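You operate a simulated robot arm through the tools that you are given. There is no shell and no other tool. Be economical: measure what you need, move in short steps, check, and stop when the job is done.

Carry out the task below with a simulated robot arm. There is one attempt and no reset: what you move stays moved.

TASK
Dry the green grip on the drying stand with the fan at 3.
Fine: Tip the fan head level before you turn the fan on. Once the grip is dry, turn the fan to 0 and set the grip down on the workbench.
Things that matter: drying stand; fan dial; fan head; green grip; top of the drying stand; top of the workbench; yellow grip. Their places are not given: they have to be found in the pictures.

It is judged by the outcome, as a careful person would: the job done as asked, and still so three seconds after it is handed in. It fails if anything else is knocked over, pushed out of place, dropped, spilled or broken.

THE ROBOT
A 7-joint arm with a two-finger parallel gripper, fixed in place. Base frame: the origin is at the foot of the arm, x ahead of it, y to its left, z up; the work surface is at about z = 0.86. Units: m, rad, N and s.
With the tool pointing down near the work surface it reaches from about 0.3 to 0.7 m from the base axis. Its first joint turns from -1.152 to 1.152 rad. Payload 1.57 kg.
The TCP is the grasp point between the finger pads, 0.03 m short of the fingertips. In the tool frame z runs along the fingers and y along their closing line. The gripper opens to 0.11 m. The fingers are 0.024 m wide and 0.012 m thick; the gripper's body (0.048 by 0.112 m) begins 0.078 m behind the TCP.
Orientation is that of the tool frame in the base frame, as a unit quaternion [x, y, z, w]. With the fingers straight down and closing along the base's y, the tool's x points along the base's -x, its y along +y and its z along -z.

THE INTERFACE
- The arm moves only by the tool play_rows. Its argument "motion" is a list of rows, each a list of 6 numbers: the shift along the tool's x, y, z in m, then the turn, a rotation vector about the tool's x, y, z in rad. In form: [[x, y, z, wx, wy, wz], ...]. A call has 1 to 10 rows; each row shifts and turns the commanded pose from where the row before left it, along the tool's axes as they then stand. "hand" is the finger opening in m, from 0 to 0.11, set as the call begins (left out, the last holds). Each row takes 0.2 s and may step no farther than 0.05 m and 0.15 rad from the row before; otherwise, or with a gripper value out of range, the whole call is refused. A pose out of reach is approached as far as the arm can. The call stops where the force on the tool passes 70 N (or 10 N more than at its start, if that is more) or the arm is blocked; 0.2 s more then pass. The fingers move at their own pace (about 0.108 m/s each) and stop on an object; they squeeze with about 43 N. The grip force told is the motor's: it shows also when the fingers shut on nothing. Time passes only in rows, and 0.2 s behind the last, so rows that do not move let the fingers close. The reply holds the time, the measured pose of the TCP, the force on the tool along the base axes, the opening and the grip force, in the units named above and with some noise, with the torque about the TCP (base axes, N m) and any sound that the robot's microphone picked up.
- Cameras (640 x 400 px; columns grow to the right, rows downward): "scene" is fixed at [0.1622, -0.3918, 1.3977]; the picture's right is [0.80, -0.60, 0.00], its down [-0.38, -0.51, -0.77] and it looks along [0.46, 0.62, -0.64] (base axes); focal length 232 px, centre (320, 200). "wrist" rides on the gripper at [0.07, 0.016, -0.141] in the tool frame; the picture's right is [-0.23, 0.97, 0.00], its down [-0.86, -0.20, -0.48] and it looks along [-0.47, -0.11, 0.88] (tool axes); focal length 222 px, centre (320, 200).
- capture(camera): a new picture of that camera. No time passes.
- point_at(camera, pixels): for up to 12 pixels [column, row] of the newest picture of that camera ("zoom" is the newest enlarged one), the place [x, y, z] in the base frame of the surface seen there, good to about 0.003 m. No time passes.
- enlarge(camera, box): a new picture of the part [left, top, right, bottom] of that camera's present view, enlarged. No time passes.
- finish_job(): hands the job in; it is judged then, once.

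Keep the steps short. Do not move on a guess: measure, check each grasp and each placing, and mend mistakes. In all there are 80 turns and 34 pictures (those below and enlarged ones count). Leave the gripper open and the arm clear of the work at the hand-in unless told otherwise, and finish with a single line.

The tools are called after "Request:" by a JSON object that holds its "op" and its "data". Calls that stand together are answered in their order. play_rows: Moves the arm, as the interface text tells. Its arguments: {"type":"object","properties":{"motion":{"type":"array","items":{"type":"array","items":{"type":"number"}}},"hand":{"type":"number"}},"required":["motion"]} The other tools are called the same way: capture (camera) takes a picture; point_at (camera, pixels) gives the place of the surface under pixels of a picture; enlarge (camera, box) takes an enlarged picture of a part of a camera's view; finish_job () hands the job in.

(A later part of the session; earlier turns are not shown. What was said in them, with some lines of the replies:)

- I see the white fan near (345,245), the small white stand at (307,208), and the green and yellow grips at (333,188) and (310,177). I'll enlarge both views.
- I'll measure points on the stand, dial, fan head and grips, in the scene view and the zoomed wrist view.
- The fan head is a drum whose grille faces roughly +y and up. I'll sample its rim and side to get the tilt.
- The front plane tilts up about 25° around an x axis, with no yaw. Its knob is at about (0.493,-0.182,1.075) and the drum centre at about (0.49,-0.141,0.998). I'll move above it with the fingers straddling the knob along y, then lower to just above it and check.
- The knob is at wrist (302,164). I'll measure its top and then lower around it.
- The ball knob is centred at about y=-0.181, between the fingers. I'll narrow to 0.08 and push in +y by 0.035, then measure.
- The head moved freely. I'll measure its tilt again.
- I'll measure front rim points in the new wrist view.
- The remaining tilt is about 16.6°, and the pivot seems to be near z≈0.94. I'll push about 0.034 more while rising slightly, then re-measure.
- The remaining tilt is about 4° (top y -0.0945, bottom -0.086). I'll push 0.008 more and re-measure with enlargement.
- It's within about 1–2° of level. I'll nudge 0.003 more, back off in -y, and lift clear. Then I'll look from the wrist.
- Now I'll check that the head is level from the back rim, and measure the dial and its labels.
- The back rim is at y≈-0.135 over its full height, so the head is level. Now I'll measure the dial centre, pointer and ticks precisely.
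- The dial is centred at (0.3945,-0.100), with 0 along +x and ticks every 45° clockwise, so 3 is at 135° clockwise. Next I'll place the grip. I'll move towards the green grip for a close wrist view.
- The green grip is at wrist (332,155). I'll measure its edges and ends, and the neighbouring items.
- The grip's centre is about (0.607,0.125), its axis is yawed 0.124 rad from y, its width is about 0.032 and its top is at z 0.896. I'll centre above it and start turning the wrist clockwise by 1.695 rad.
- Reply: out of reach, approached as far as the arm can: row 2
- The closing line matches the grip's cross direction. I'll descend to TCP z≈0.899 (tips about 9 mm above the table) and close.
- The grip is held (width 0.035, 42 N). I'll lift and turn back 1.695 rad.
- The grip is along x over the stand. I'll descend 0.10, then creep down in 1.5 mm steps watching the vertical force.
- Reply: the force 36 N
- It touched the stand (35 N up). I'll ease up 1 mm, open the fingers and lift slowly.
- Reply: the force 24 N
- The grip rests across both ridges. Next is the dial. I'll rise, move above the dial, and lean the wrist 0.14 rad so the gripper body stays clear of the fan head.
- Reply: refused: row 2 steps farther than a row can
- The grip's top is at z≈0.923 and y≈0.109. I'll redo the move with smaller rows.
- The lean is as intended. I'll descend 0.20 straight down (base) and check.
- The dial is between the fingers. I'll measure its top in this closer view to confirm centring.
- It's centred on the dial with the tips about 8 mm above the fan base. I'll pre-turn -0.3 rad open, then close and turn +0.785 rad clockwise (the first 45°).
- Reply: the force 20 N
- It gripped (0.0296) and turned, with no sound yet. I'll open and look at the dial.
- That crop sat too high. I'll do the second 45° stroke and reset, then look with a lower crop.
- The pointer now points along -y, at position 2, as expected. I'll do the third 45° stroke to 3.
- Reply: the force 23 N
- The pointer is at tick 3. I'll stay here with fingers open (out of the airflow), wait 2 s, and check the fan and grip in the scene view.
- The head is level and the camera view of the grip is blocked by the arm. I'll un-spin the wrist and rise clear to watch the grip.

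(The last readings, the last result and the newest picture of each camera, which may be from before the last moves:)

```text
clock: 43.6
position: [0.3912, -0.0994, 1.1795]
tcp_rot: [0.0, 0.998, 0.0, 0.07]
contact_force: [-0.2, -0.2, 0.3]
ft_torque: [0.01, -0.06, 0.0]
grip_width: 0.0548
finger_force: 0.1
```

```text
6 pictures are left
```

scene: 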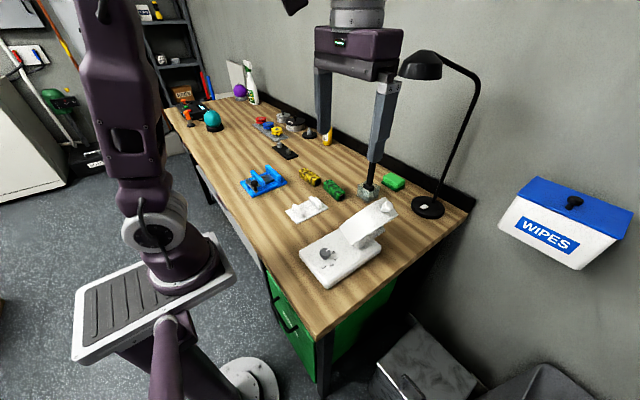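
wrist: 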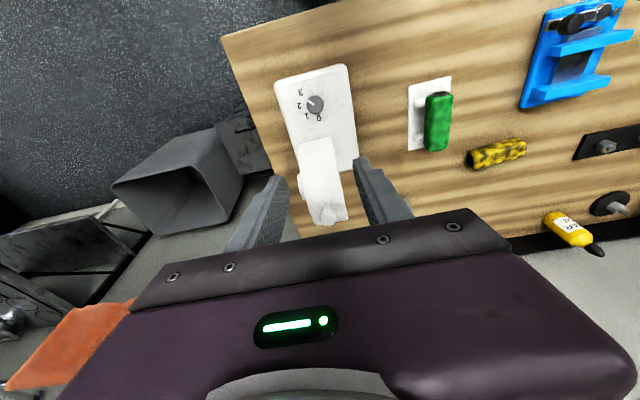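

The pointer is at 3 and the green grip's wet dark patches are already fading. I have 6 pictures left, so I'll wait about 13 s before looking.

Request:
{"op": "play_rows", "data": {"motion": [[0, 0, 0, 0, 0, 0], [0, 0, 0, 0, 0, 0], [0, 0, 0, 0, 0, 0], [0, 0, 0, 0, 0, 0], [0, 0, 0, 0, 0, 0], [0, 0, 0, 0, 0, 0], [0, 0, 0, 0, 0, 0], [0, 0, 0, 0, 0, 0], [0, 0, 0, 0, 0, 0], [0, 0, 0, 0, 0, 0]]}}

Request:
{"op": "play_rows", "data": {"motion": [[0, 0, 0, 0, 0, 0], [0, 0, 0, 0, 0, 0], [0, 0, 0, 0, 0, 0], [0, 0, 0, 0, 0, 0], [0, 0, 0, 0, 0, 0], [0, 0, 0, 0, 0, 0], [0, 0, 0, 0, 0, 0], [0, 0, 0, 0, 0, 0], [0, 0, 0, 0, 0, 0], [0, 0, 0, 0, 0, 0]]}}

Request:
{"op": "play_rows", "data": {"motion": [[0, 0, 0, 0, 0, 0], [0, 0, 0, 0, 0, 0], [0, 0, 0, 0, 0, 0], [0, 0, 0, 0, 0, 0], [0, 0, 0, 0, 0, 0], [0, 0, 0, 0, 0, 0], [0, 0, 0, 0, 0, 0], [0, 0, 0, 0, 0, 0], [0, 0, 0, 0, 0, 0], [0, 0, 0, 0, 0, 0]]}}

Request:
{"op": "play_rows", "data": {"motion": [[0, 0, 0, 0, 0, 0], [0, 0, 0, 0, 0, 0], [0, 0, 0, 0, 0, 0], [0, 0, 0, 0, 0, 0], [0, 0, 0, 0, 0, 0], [0, 0, 0, 0, 0, 0], [0, 0, 0, 0, 0, 0], [0, 0, 0, 0, 0, 0], [0, 0, 0, 0, 0, 0], [0, 0, 0, 0, 0, 0]]}}

Request:
{"op": "play_rows", "data": {"motion": [[0, 0, 0, 0, 0, 0], [0, 0, 0, 0, 0, 0], [0, 0, 0, 0, 0, 0], [0, 0, 0, 0, 0, 0], [0, 0, 0, 0, 0, 0], [0, 0, 0, 0, 0, 0], [0, 0, 0, 0, 0, 0], [0, 0, 0, 0, 0, 0], [0, 0, 0, 0, 0, 0], [0, 0, 0, 0, 0, 0]]}}

Request:
{"op": "play_rows", "data": {"motion": [[0, 0, 0, 0, 0, 0], [0, 0, 0, 0, 0, 0], [0, 0, 0, 0, 0, 0], [0, 0, 0, 0, 0, 0], [0, 0, 0, 0, 0, 0], [0, 0, 0, 0, 0, 0], [0, 0, 0, 0, 0, 0], [0, 0, 0, 0, 0, 0], [0, 0, 0, 0, 0, 0], [0, 0, 0, 0, 0, 0]]}}

Request:
{"op": "enlarge", "data": {"camera": "wrist", "box": [270, 50, 530, 210]}}

```text
clock: 45.8
position: [0.3913, -0.0996, 1.1795]
tcp_rot: [0.0, 0.998, 0.0, 0.07]
contact_force: [-0.2, 0.2, 0.3]
ft_torque: [-0.01, 0.0, 0.0]
grip_width: 0.0549
finger_force: 0.0
```

```text
clock: 48.0
position: [0.3922, -0.0999, 1.1797]
tcp_rot: [0.0, 0.998, 0.0, 0.07]
contact_force: [-0.2, -0.6, -1.1]
ft_torque: [0.02, -0.01, -0.02]
grip_width: 0.0549
finger_force: 0.0
```

```text
clock: 50.2
position: [0.3921, -0.0993, 1.1792]
tcp_rot: [0.0, 0.998, 0.0, 0.069]
contact_force: [-0.3, 0.2, -0.9]
ft_torque: [0.0, 0.02, -0.01]
grip_width: 0.0548
finger_force: 0.0
```

```text
clock: 52.4
position: [0.3914, -0.0992, 1.1787]
tcp_rot: [0.0, 0.998, 0.0, 0.07]
contact_force: [0.4, -0.8, 0.7]
ft_torque: [0.02, -0.01, 0.0]
grip_width: 0.0552
finger_force: 0.1
```

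```text
clock: 54.6
position: [0.3924, -0.0994, 1.18]
tcp_rot: [0.001, 0.998, 0.001, 0.07]
contact_force: [0.3, -0.1, 0.6]
ft_torque: [-0.01, 0.01, -0.01]
grip_width: 0.0551
finger_force: 0.0
```

```text
clock: 56.8
position: [0.3917, -0.1002, 1.1797]
tcp_rot: [0.0, 0.997, 0.0, 0.071]
contact_force: [-0.2, 0.1, -1.0]
ft_torque: [0.02, 0.0, 0.0]
grip_width: 0.0549
finger_force: 0.1
```

```text
2.46 times, centred on (400, 130) of wrist
```

zoom: 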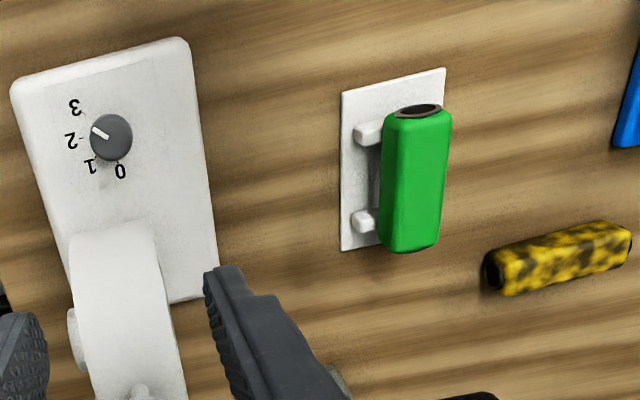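

The grip is now plain bright green with no dark wet patches, so it is dry. I'll measure where it lies, then go back down to the dial.

Request:
{"op": "point_at", "data": {"camera": "zoom", "pixels": [[417, 125], [415, 180], [410, 230], [385, 180], [445, 180], [95, 130], [108, 136]]}}

Request:
{"op": "play_rows", "data": {"motion": [[0.006, 0, 0.0426, 0, 0, 0], [0.006, 0, 0.0426, 0, 0, 0], [0.006, 0, 0.0426, 0, 0, 0], [0.006, 0, 0.0426, 0, 0, 0], [0.006, 0, 0.0426, 0, 0, 0], [0.0045, 0, 0.0319, 0, 0, 0], [0, 0, 0, 0, 0, 0]]}}

Request:
{"op": "play_rows", "data": {"motion": [[0, 0, 0, 0, 0, 0.1214], [0, 0, 0, 0, 0, 0.1214], [0, 0, 0, 0, 0, 0.1214], [0, 0, 0, 0, 0, 0.1214], [0, 0, 0, 0, 0, 0]]}}

```text
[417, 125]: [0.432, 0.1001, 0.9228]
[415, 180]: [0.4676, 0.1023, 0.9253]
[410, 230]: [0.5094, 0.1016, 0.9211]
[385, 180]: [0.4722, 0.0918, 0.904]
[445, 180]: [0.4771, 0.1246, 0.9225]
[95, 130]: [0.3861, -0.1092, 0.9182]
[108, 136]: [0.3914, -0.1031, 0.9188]
```

```text
clock: 58.4
position: [0.3903, -0.0986, 0.9319]
tcp_rot: [0.0, 0.998, 0.0, 0.07]
contact_force: [0.0, 0.0, -0.1]
ft_torque: [0.03, -0.02, 0.01]
grip_width: 0.0548
finger_force: 0.0
```

```text
clock: 59.6
position: [0.3909, -0.0988, 0.932]
tcp_rot: [0.24, 0.968, 0.017, 0.069]
contact_force: [0.6, 0.2, 0.1]
ft_torque: [-0.02, 0.01, 0.01]
grip_width: 0.0549
finger_force: 0.1
```

The grip is still centred (y≈0.108) on the stand. I'll turn the dial back counter-clockwise in three 45° strokes, starting with the first.

Request:
{"op": "play_rows", "data": {"motion": [[0, 0, 0, 0, 0, 0], [0, 0, 0, 0, 0, 0], [0, 0, 0, 0, 0, -0.1309], [0, 0, 0, 0, 0, -0.1309], [0, 0, 0, 0, 0, -0.1309], [0, 0, 0, 0, 0, -0.1309], [0, 0, 0, 0, 0, -0.1309], [0, 0, 0, 0, 0, -0.1309], [0, 0, 0, 0, 0, 0]], "hand": 0.01}}

Request:
{"op": "play_rows", "data": {"motion": [[0, 0, 0, 0, 0, 0], [0, 0, 0, 0, 0, 0.1309], [0, 0, 0, 0, 0, 0.1309], [0, 0, 0, 0, 0, 0.1309], [0, 0, 0, 0, 0, 0.1309], [0, 0, 0, 0, 0, 0.1309], [0, 0, 0, 0, 0, 0.1309], [0, 0, 0, 0, 0, 0]], "hand": 0.055}}

Request:
{"op": "play_rows", "data": {"motion": [[0, 0, 0, 0, 0, 0], [0, 0, 0, 0, 0, 0], [0, 0, 0, 0, 0, -0.1309], [0, 0, 0, 0, 0, -0.1309], [0, 0, 0, 0, 0, -0.1309], [0, 0, 0, 0, 0, -0.1309], [0, 0, 0, 0, 0, -0.1309], [0, 0, 0, 0, 0, -0.1309], [0, 0, 0, 0, 0, 0]], "hand": 0.01}}

Request:
{"op": "play_rows", "data": {"motion": [[0, 0, 0, 0, 0, 0], [0, 0, 0, 0, 0, 0.1309], [0, 0, 0, 0, 0, 0.1309], [0, 0, 0, 0, 0, 0.1309], [0, 0, 0, 0, 0, 0.1309], [0, 0, 0, 0, 0, 0.1309], [0, 0, 0, 0, 0, 0.1309], [0, 0, 0, 0, 0, 0]], "hand": 0.055}}

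```text
clock: 61.6
position: [0.3921, -0.1006, 0.9323]
tcp_rot: [-0.149, 0.986, -0.011, 0.069]
contact_force: [-3.8, -25.9, -12.8]
ft_torque: [-0.68, -0.08, -0.06]
grip_width: 0.0295
finger_force: 39.0
```

```text
clock: 63.4
position: [0.3914, -0.0994, 0.9316]
tcp_rot: [0.241, 0.968, 0.017, 0.068]
contact_force: [-0.9, -0.3, 0.7]
ft_torque: [0.0, 0.01, -0.01]
grip_width: 0.055
finger_force: 0.0
```

```text
clock: 65.4
position: [0.3909, -0.1002, 0.932]
tcp_rot: [-0.15, 0.986, -0.011, 0.069]
contact_force: [-5.0, -27.4, -14.6]
ft_torque: [-0.65, -0.19, -0.06]
grip_width: 0.0295
finger_force: 39.4
```

```text
clock: 67.2
position: [0.3911, -0.0989, 0.932]
tcp_rot: [0.241, 0.968, 0.017, 0.068]
contact_force: [-1.0, -0.2, 0.0]
ft_torque: [-0.01, -0.02, -0.01]
grip_width: 0.0553
finger_force: 0.0
```

Two strokes are done. Now the third stroke to 0, then open, un-spin and rise to look.

Request:
{"op": "play_rows", "data": {"motion": [[0, 0, 0, 0, 0, 0], [0, 0, 0, 0, 0, 0], [0, 0, 0, 0, 0, -0.1309], [0, 0, 0, 0, 0, -0.1309], [0, 0, 0, 0, 0, -0.1309], [0, 0, 0, 0, 0, -0.1309], [0, 0, 0, 0, 0, -0.1309], [0, 0, 0, 0, 0, -0.1309], [0, 0, 0, 0, 0, 0]], "hand": 0.01}}

Request:
{"op": "play_rows", "data": {"motion": [[0, 0, 0, 0, 0, 0], [0, 0, 0, 0, 0, 0], [0, 0, 0, 0, 0, 0.15], [0, 0, 0, 0, 0, 0.15], [-0.006, 0, -0.0426, 0, 0, 0], [-0.006, 0, -0.0426, 0, 0, 0], [0, 0, 0, 0, 0, 0]], "hand": 0.055}}

Request:
{"op": "enlarge", "data": {"camera": "wrist", "box": [240, 80, 400, 180]}}

```text
clock: 69.2
position: [0.3912, -0.1008, 0.9322]
tcp_rot: [-0.15, 0.986, -0.011, 0.068]
contact_force: [-4.1, -22.5, -9.1]
ft_torque: [-0.69, -0.01, -0.04]
grip_width: 0.0294
finger_force: 39.2
```

```text
clock: 70.8
position: [0.3903, -0.0989, 1.0182]
tcp_rot: [0.0, 0.998, 0.0, 0.07]
contact_force: [0.4, 0.0, -1.1]
ft_torque: [-0.02, -0.01, -0.01]
grip_width: 0.0552
finger_force: 0.0
```

```text
4.00 times, centred on (320, 130) of wrist
```

zoom: 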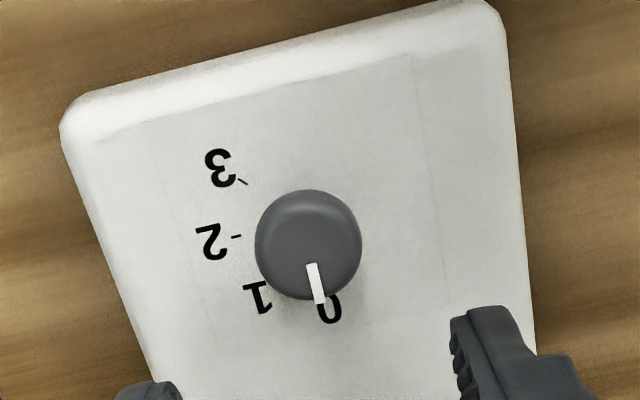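

The pointer is back at 0. I'll rise, take off the lean and move above the grip on the stand.

Request:
{"op": "play_rows", "data": {"motion": [[-0.0057, 0, -0.0401, 0, 0, 0], [-0.0057, 0, -0.0401, 0, 0, 0], [-0.0057, 0, -0.0401, 0, 0, 0], [-0.0057, 0, -0.0401, 0, 0, 0], [0, 0, 0, 0, 0.14, 0], [0, 0.042, 0, 0, 0, 0], [0, 0.042, 0, 0, 0, 0], [0, 0.042, 0, 0, 0, 0], [0, 0.042, 0, 0, 0, 0], [0, 0, 0, 0, 0, 0]], "hand": 0.075}}

Request:
{"op": "play_rows", "data": {"motion": [[-0.044, 0.02, 0, 0, 0, 0], [-0.043, 0.02, 0, 0, 0, 0], [0, 0, 0.05, 0, 0, 0], [0, 0, 0.05, 0, 0, 0], [0, 0, 0, 0, 0, 0]]}}

Request:
{"op": "capture", "data": {"camera": "wrist"}}

```text
clock: 73.0
position: [0.3912, 0.0684, 1.181]
tcp_rot: [0.0, 1.0, 0.0, 0.001]
contact_force: [0.9, -0.7, 0.2]
ft_torque: [-0.05, -0.01, -0.02]
grip_width: 0.075
finger_force: 0.2
```

```text
clock: 74.2
position: [0.4782, 0.1091, 1.0793]
tcp_rot: [0.001, 1.0, 0.0, 0.0]
contact_force: [0.7, -0.7, 0.0]
ft_torque: [-0.01, 0.02, -0.01]
grip_width: 0.0748
finger_force: 0.0
```

```text
3 pictures are left
```

wrist: 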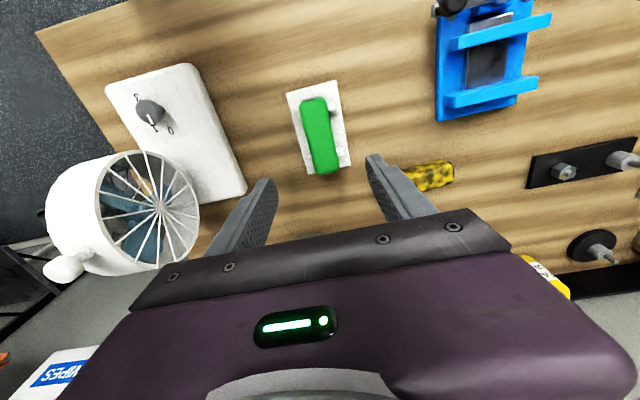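

The grip is lined up. I'll measure its centreline and check the free spot at about (0.605,0.118), then descend 0.153 to the same grasp height.

Request:
{"op": "point_at", "data": {"camera": "wrist", "pixels": [[313, 103], [319, 135], [326, 168], [309, 135], [330, 135]]}}

Request:
{"op": "play_rows", "data": {"motion": [[0, 0, 0.05, 0, 0, 0], [0, 0, 0.05, 0, 0, 0], [0, 0, 0.03, 0, 0, 0], [0, 0, 0.0225, 0, 0, 0], [0, 0, 0, 0, 0, 0]]}}

Request:
{"op": "play_rows", "data": {"motion": [[0, 0, 0, 0, 0, 0], [0, 0, 0, 0, 0, 0], [0, 0, 0, 0, 0, 0]], "hand": 0.02}}

```text
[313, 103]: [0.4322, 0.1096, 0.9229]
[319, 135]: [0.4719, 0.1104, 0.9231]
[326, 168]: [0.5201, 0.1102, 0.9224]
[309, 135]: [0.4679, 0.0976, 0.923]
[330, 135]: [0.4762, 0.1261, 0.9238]
```

```text
clock: 75.4
position: [0.4781, 0.1085, 0.927]
tcp_rot: [-0.001, 1.0, 0.0, 0.0]
contact_force: [0.4, 0.3, 0.6]
ft_torque: [0.0, 0.0, 0.04]
grip_width: 0.0749
finger_force: 0.1
```

```text
clock: 76.2
position: [0.4776, 0.1089, 0.9271]
tcp_rot: [0.0, 1.0, 0.0, 0.0]
contact_force: [-1.6, 0.7, -0.3]
ft_torque: [0.01, 0.0, 0.01]
grip_width: 0.0348
finger_force: 42.0
```

Grasped at width 0.0348. I'll lift, carry +x to (0.606,0.117) and lower to just above the bench.

Request:
{"op": "play_rows", "data": {"motion": [[0, 0, -0.03, 0, 0, 0], [0, 0, -0.05, 0, 0, 0], [-0.043, 0.003, 0, 0, 0, 0], [-0.043, 0.003, 0, 0, 0, 0], [-0.043, 0.003, 0, 0, 0, 0], [0, 0, 0.04, 0, 0, 0], [0, 0, 0.04, 0, 0, 0], [0, 0, 0.02, 0, 0, 0], [0, 0, 0, 0, 0, 0]]}}

Request:
{"op": "play_rows", "data": {"motion": [[0, 0, 0.002, 0, 0, 0], [0, 0, 0.002, 0, 0, 0], [0, 0, 0.002, 0, 0, 0], [0, 0, 0, 0, 0, 0]]}}

```text
clock: 78.2
position: [0.6083, 0.1178, 0.9074]
tcp_rot: [0.0, 1.0, -0.001, 0.0]
contact_force: [-0.1, 0.5, -1.4]
ft_torque: [0.0, -0.01, 0.01]
grip_width: 0.035
finger_force: 41.8
```

```text
clock: 79.2
position: [0.6081, 0.1183, 0.9002]
tcp_rot: [0.001, 1.0, -0.001, 0.0]
contact_force: [0.0, -0.2, -0.8]
ft_torque: [0.01, 0.02, 0.01]
grip_width: 0.0349
finger_force: 42.0
```

There's no contact yet. I'll creep down in 1 mm steps.

Request:
{"op": "play_rows", "data": {"motion": [[0, 0, 0.001, 0, 0, 0], [0, 0, 0.0005, 0, 0, 0], [0, 0, 0, 0, 0, 0]]}}

```text
clock: 80.0
position: [0.6078, 0.1182, 0.8997]
tcp_rot: [0.0, 1.0, 0.0, 0.0]
contact_force: [0.1, 0.0, -1.2]
ft_torque: [0.0, -0.03, 0.02]
grip_width: 0.0349
finger_force: 42.2
```

Request:
{"op": "play_rows", "data": {"motion": [[0, 0, 0.001, 0, 0, 0], [0, 0, 0.001, 0, 0, 0], [0, 0, 0, 0, 0, 0]]}}

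```text
clock: 80.8
position: [0.6066, 0.1171, 0.8999]
tcp_rot: [0.001, 1.0, 0.0, 0.003]
contact_force: [-8.2, 0.0, 32.6]
ft_torque: [-0.04, 0.66, -0.05]
grip_width: 0.0351
finger_force: 42.4
```

It's in contact with the bench. I'll ease up 1 mm, open, and rise straight up.

Request:
{"op": "play_rows", "data": {"motion": [[0, 0, -0.001, 0, 0, 0], [0, 0, 0, 0, 0, 0]]}}

Request:
{"op": "play_rows", "data": {"motion": [[0, 0, 0, 0, 0, 0], [0, 0, 0, 0, 0, 0], [0, 0, -0.03, 0, 0, 0], [0, 0, -0.05, 0, 0, 0], [0, 0, -0.05, 0, 0, 0], [0.04, 0, -0.02, 0, 0, 0], [0.045, 0, -0.02, 0, 0, 0], [0.045, 0, -0.02, 0, 0, 0], [0.045, 0, 0, 0, 0, 0], [0, 0, 0, 0, 0, 0]], "hand": 0.075}}

Request:
{"op": "capture", "data": {"camera": "wrist"}}

Request:
{"op": "capture", "data": {"camera": "scene"}}

```text
clock: 81.4
position: [0.6088, 0.1183, 0.8993]
tcp_rot: [0.0, 1.0, 0.0, 0.0]
contact_force: [-2.5, -0.4, 25.3]
ft_torque: [-0.03, -0.06, 0.0]
grip_width: 0.0353
finger_force: 42.2
```

```text
clock: 83.6
position: [0.4315, 0.1188, 1.0884]
tcp_rot: [-0.001, 1.0, 0.0, 0.0]
contact_force: [0.5, 0.4, -0.5]
ft_torque: [0.02, 0.0, -0.03]
grip_width: 0.075
finger_force: 0.0
```

```text
2 pictures are left
```

wrist: 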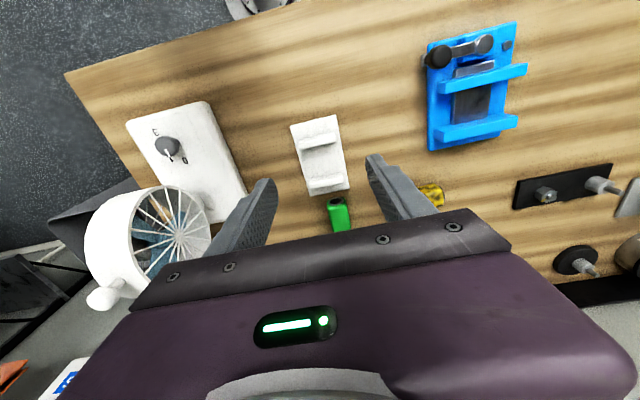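

```text
1 pictures are left
```

scene: 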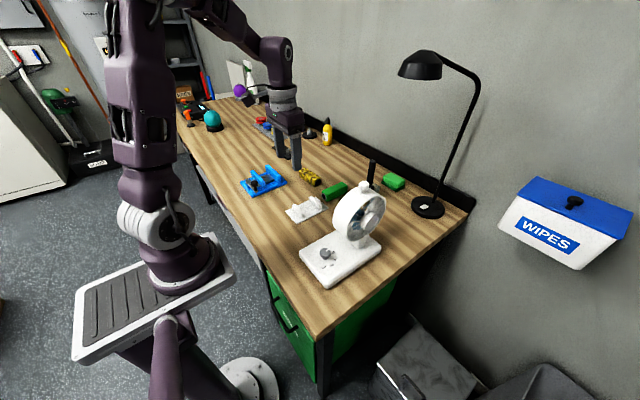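

The grip is lying at scene (334,191), the stand is clear, the dial is at 0 and the head is level. I'll check that the grip lies flat and the head is still level.

Request:
{"op": "point_at", "data": {"camera": "scene", "pixels": [[326, 195], [334, 190], [342, 185], [310, 177], [350, 219], [343, 228], [361, 187]]}}

Request:
{"op": "point_at", "data": {"camera": "wrist", "pixels": [[341, 217], [337, 201], [345, 190], [330, 195]]}}

```text
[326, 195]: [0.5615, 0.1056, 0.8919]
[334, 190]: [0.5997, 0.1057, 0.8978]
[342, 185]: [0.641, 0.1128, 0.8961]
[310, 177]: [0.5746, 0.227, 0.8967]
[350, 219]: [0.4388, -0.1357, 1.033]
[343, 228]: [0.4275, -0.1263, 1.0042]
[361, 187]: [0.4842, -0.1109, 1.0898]
```

```text
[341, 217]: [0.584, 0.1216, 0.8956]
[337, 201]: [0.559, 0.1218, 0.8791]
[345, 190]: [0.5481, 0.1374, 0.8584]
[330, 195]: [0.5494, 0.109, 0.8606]
```

The grip lies flat on the bench (top z≈0.896) with a gap to the stand, and the yellow grip hasn't moved. The gripper is open and clear, so I'll hand in.

Request:
{"op": "finish_job", "data": {}}

```text
The job is handed in.
```

The green grip is dry and lying flat on the workbench; the fan head was levelled before switching on, and after drying at 3 the fan is back at 0.
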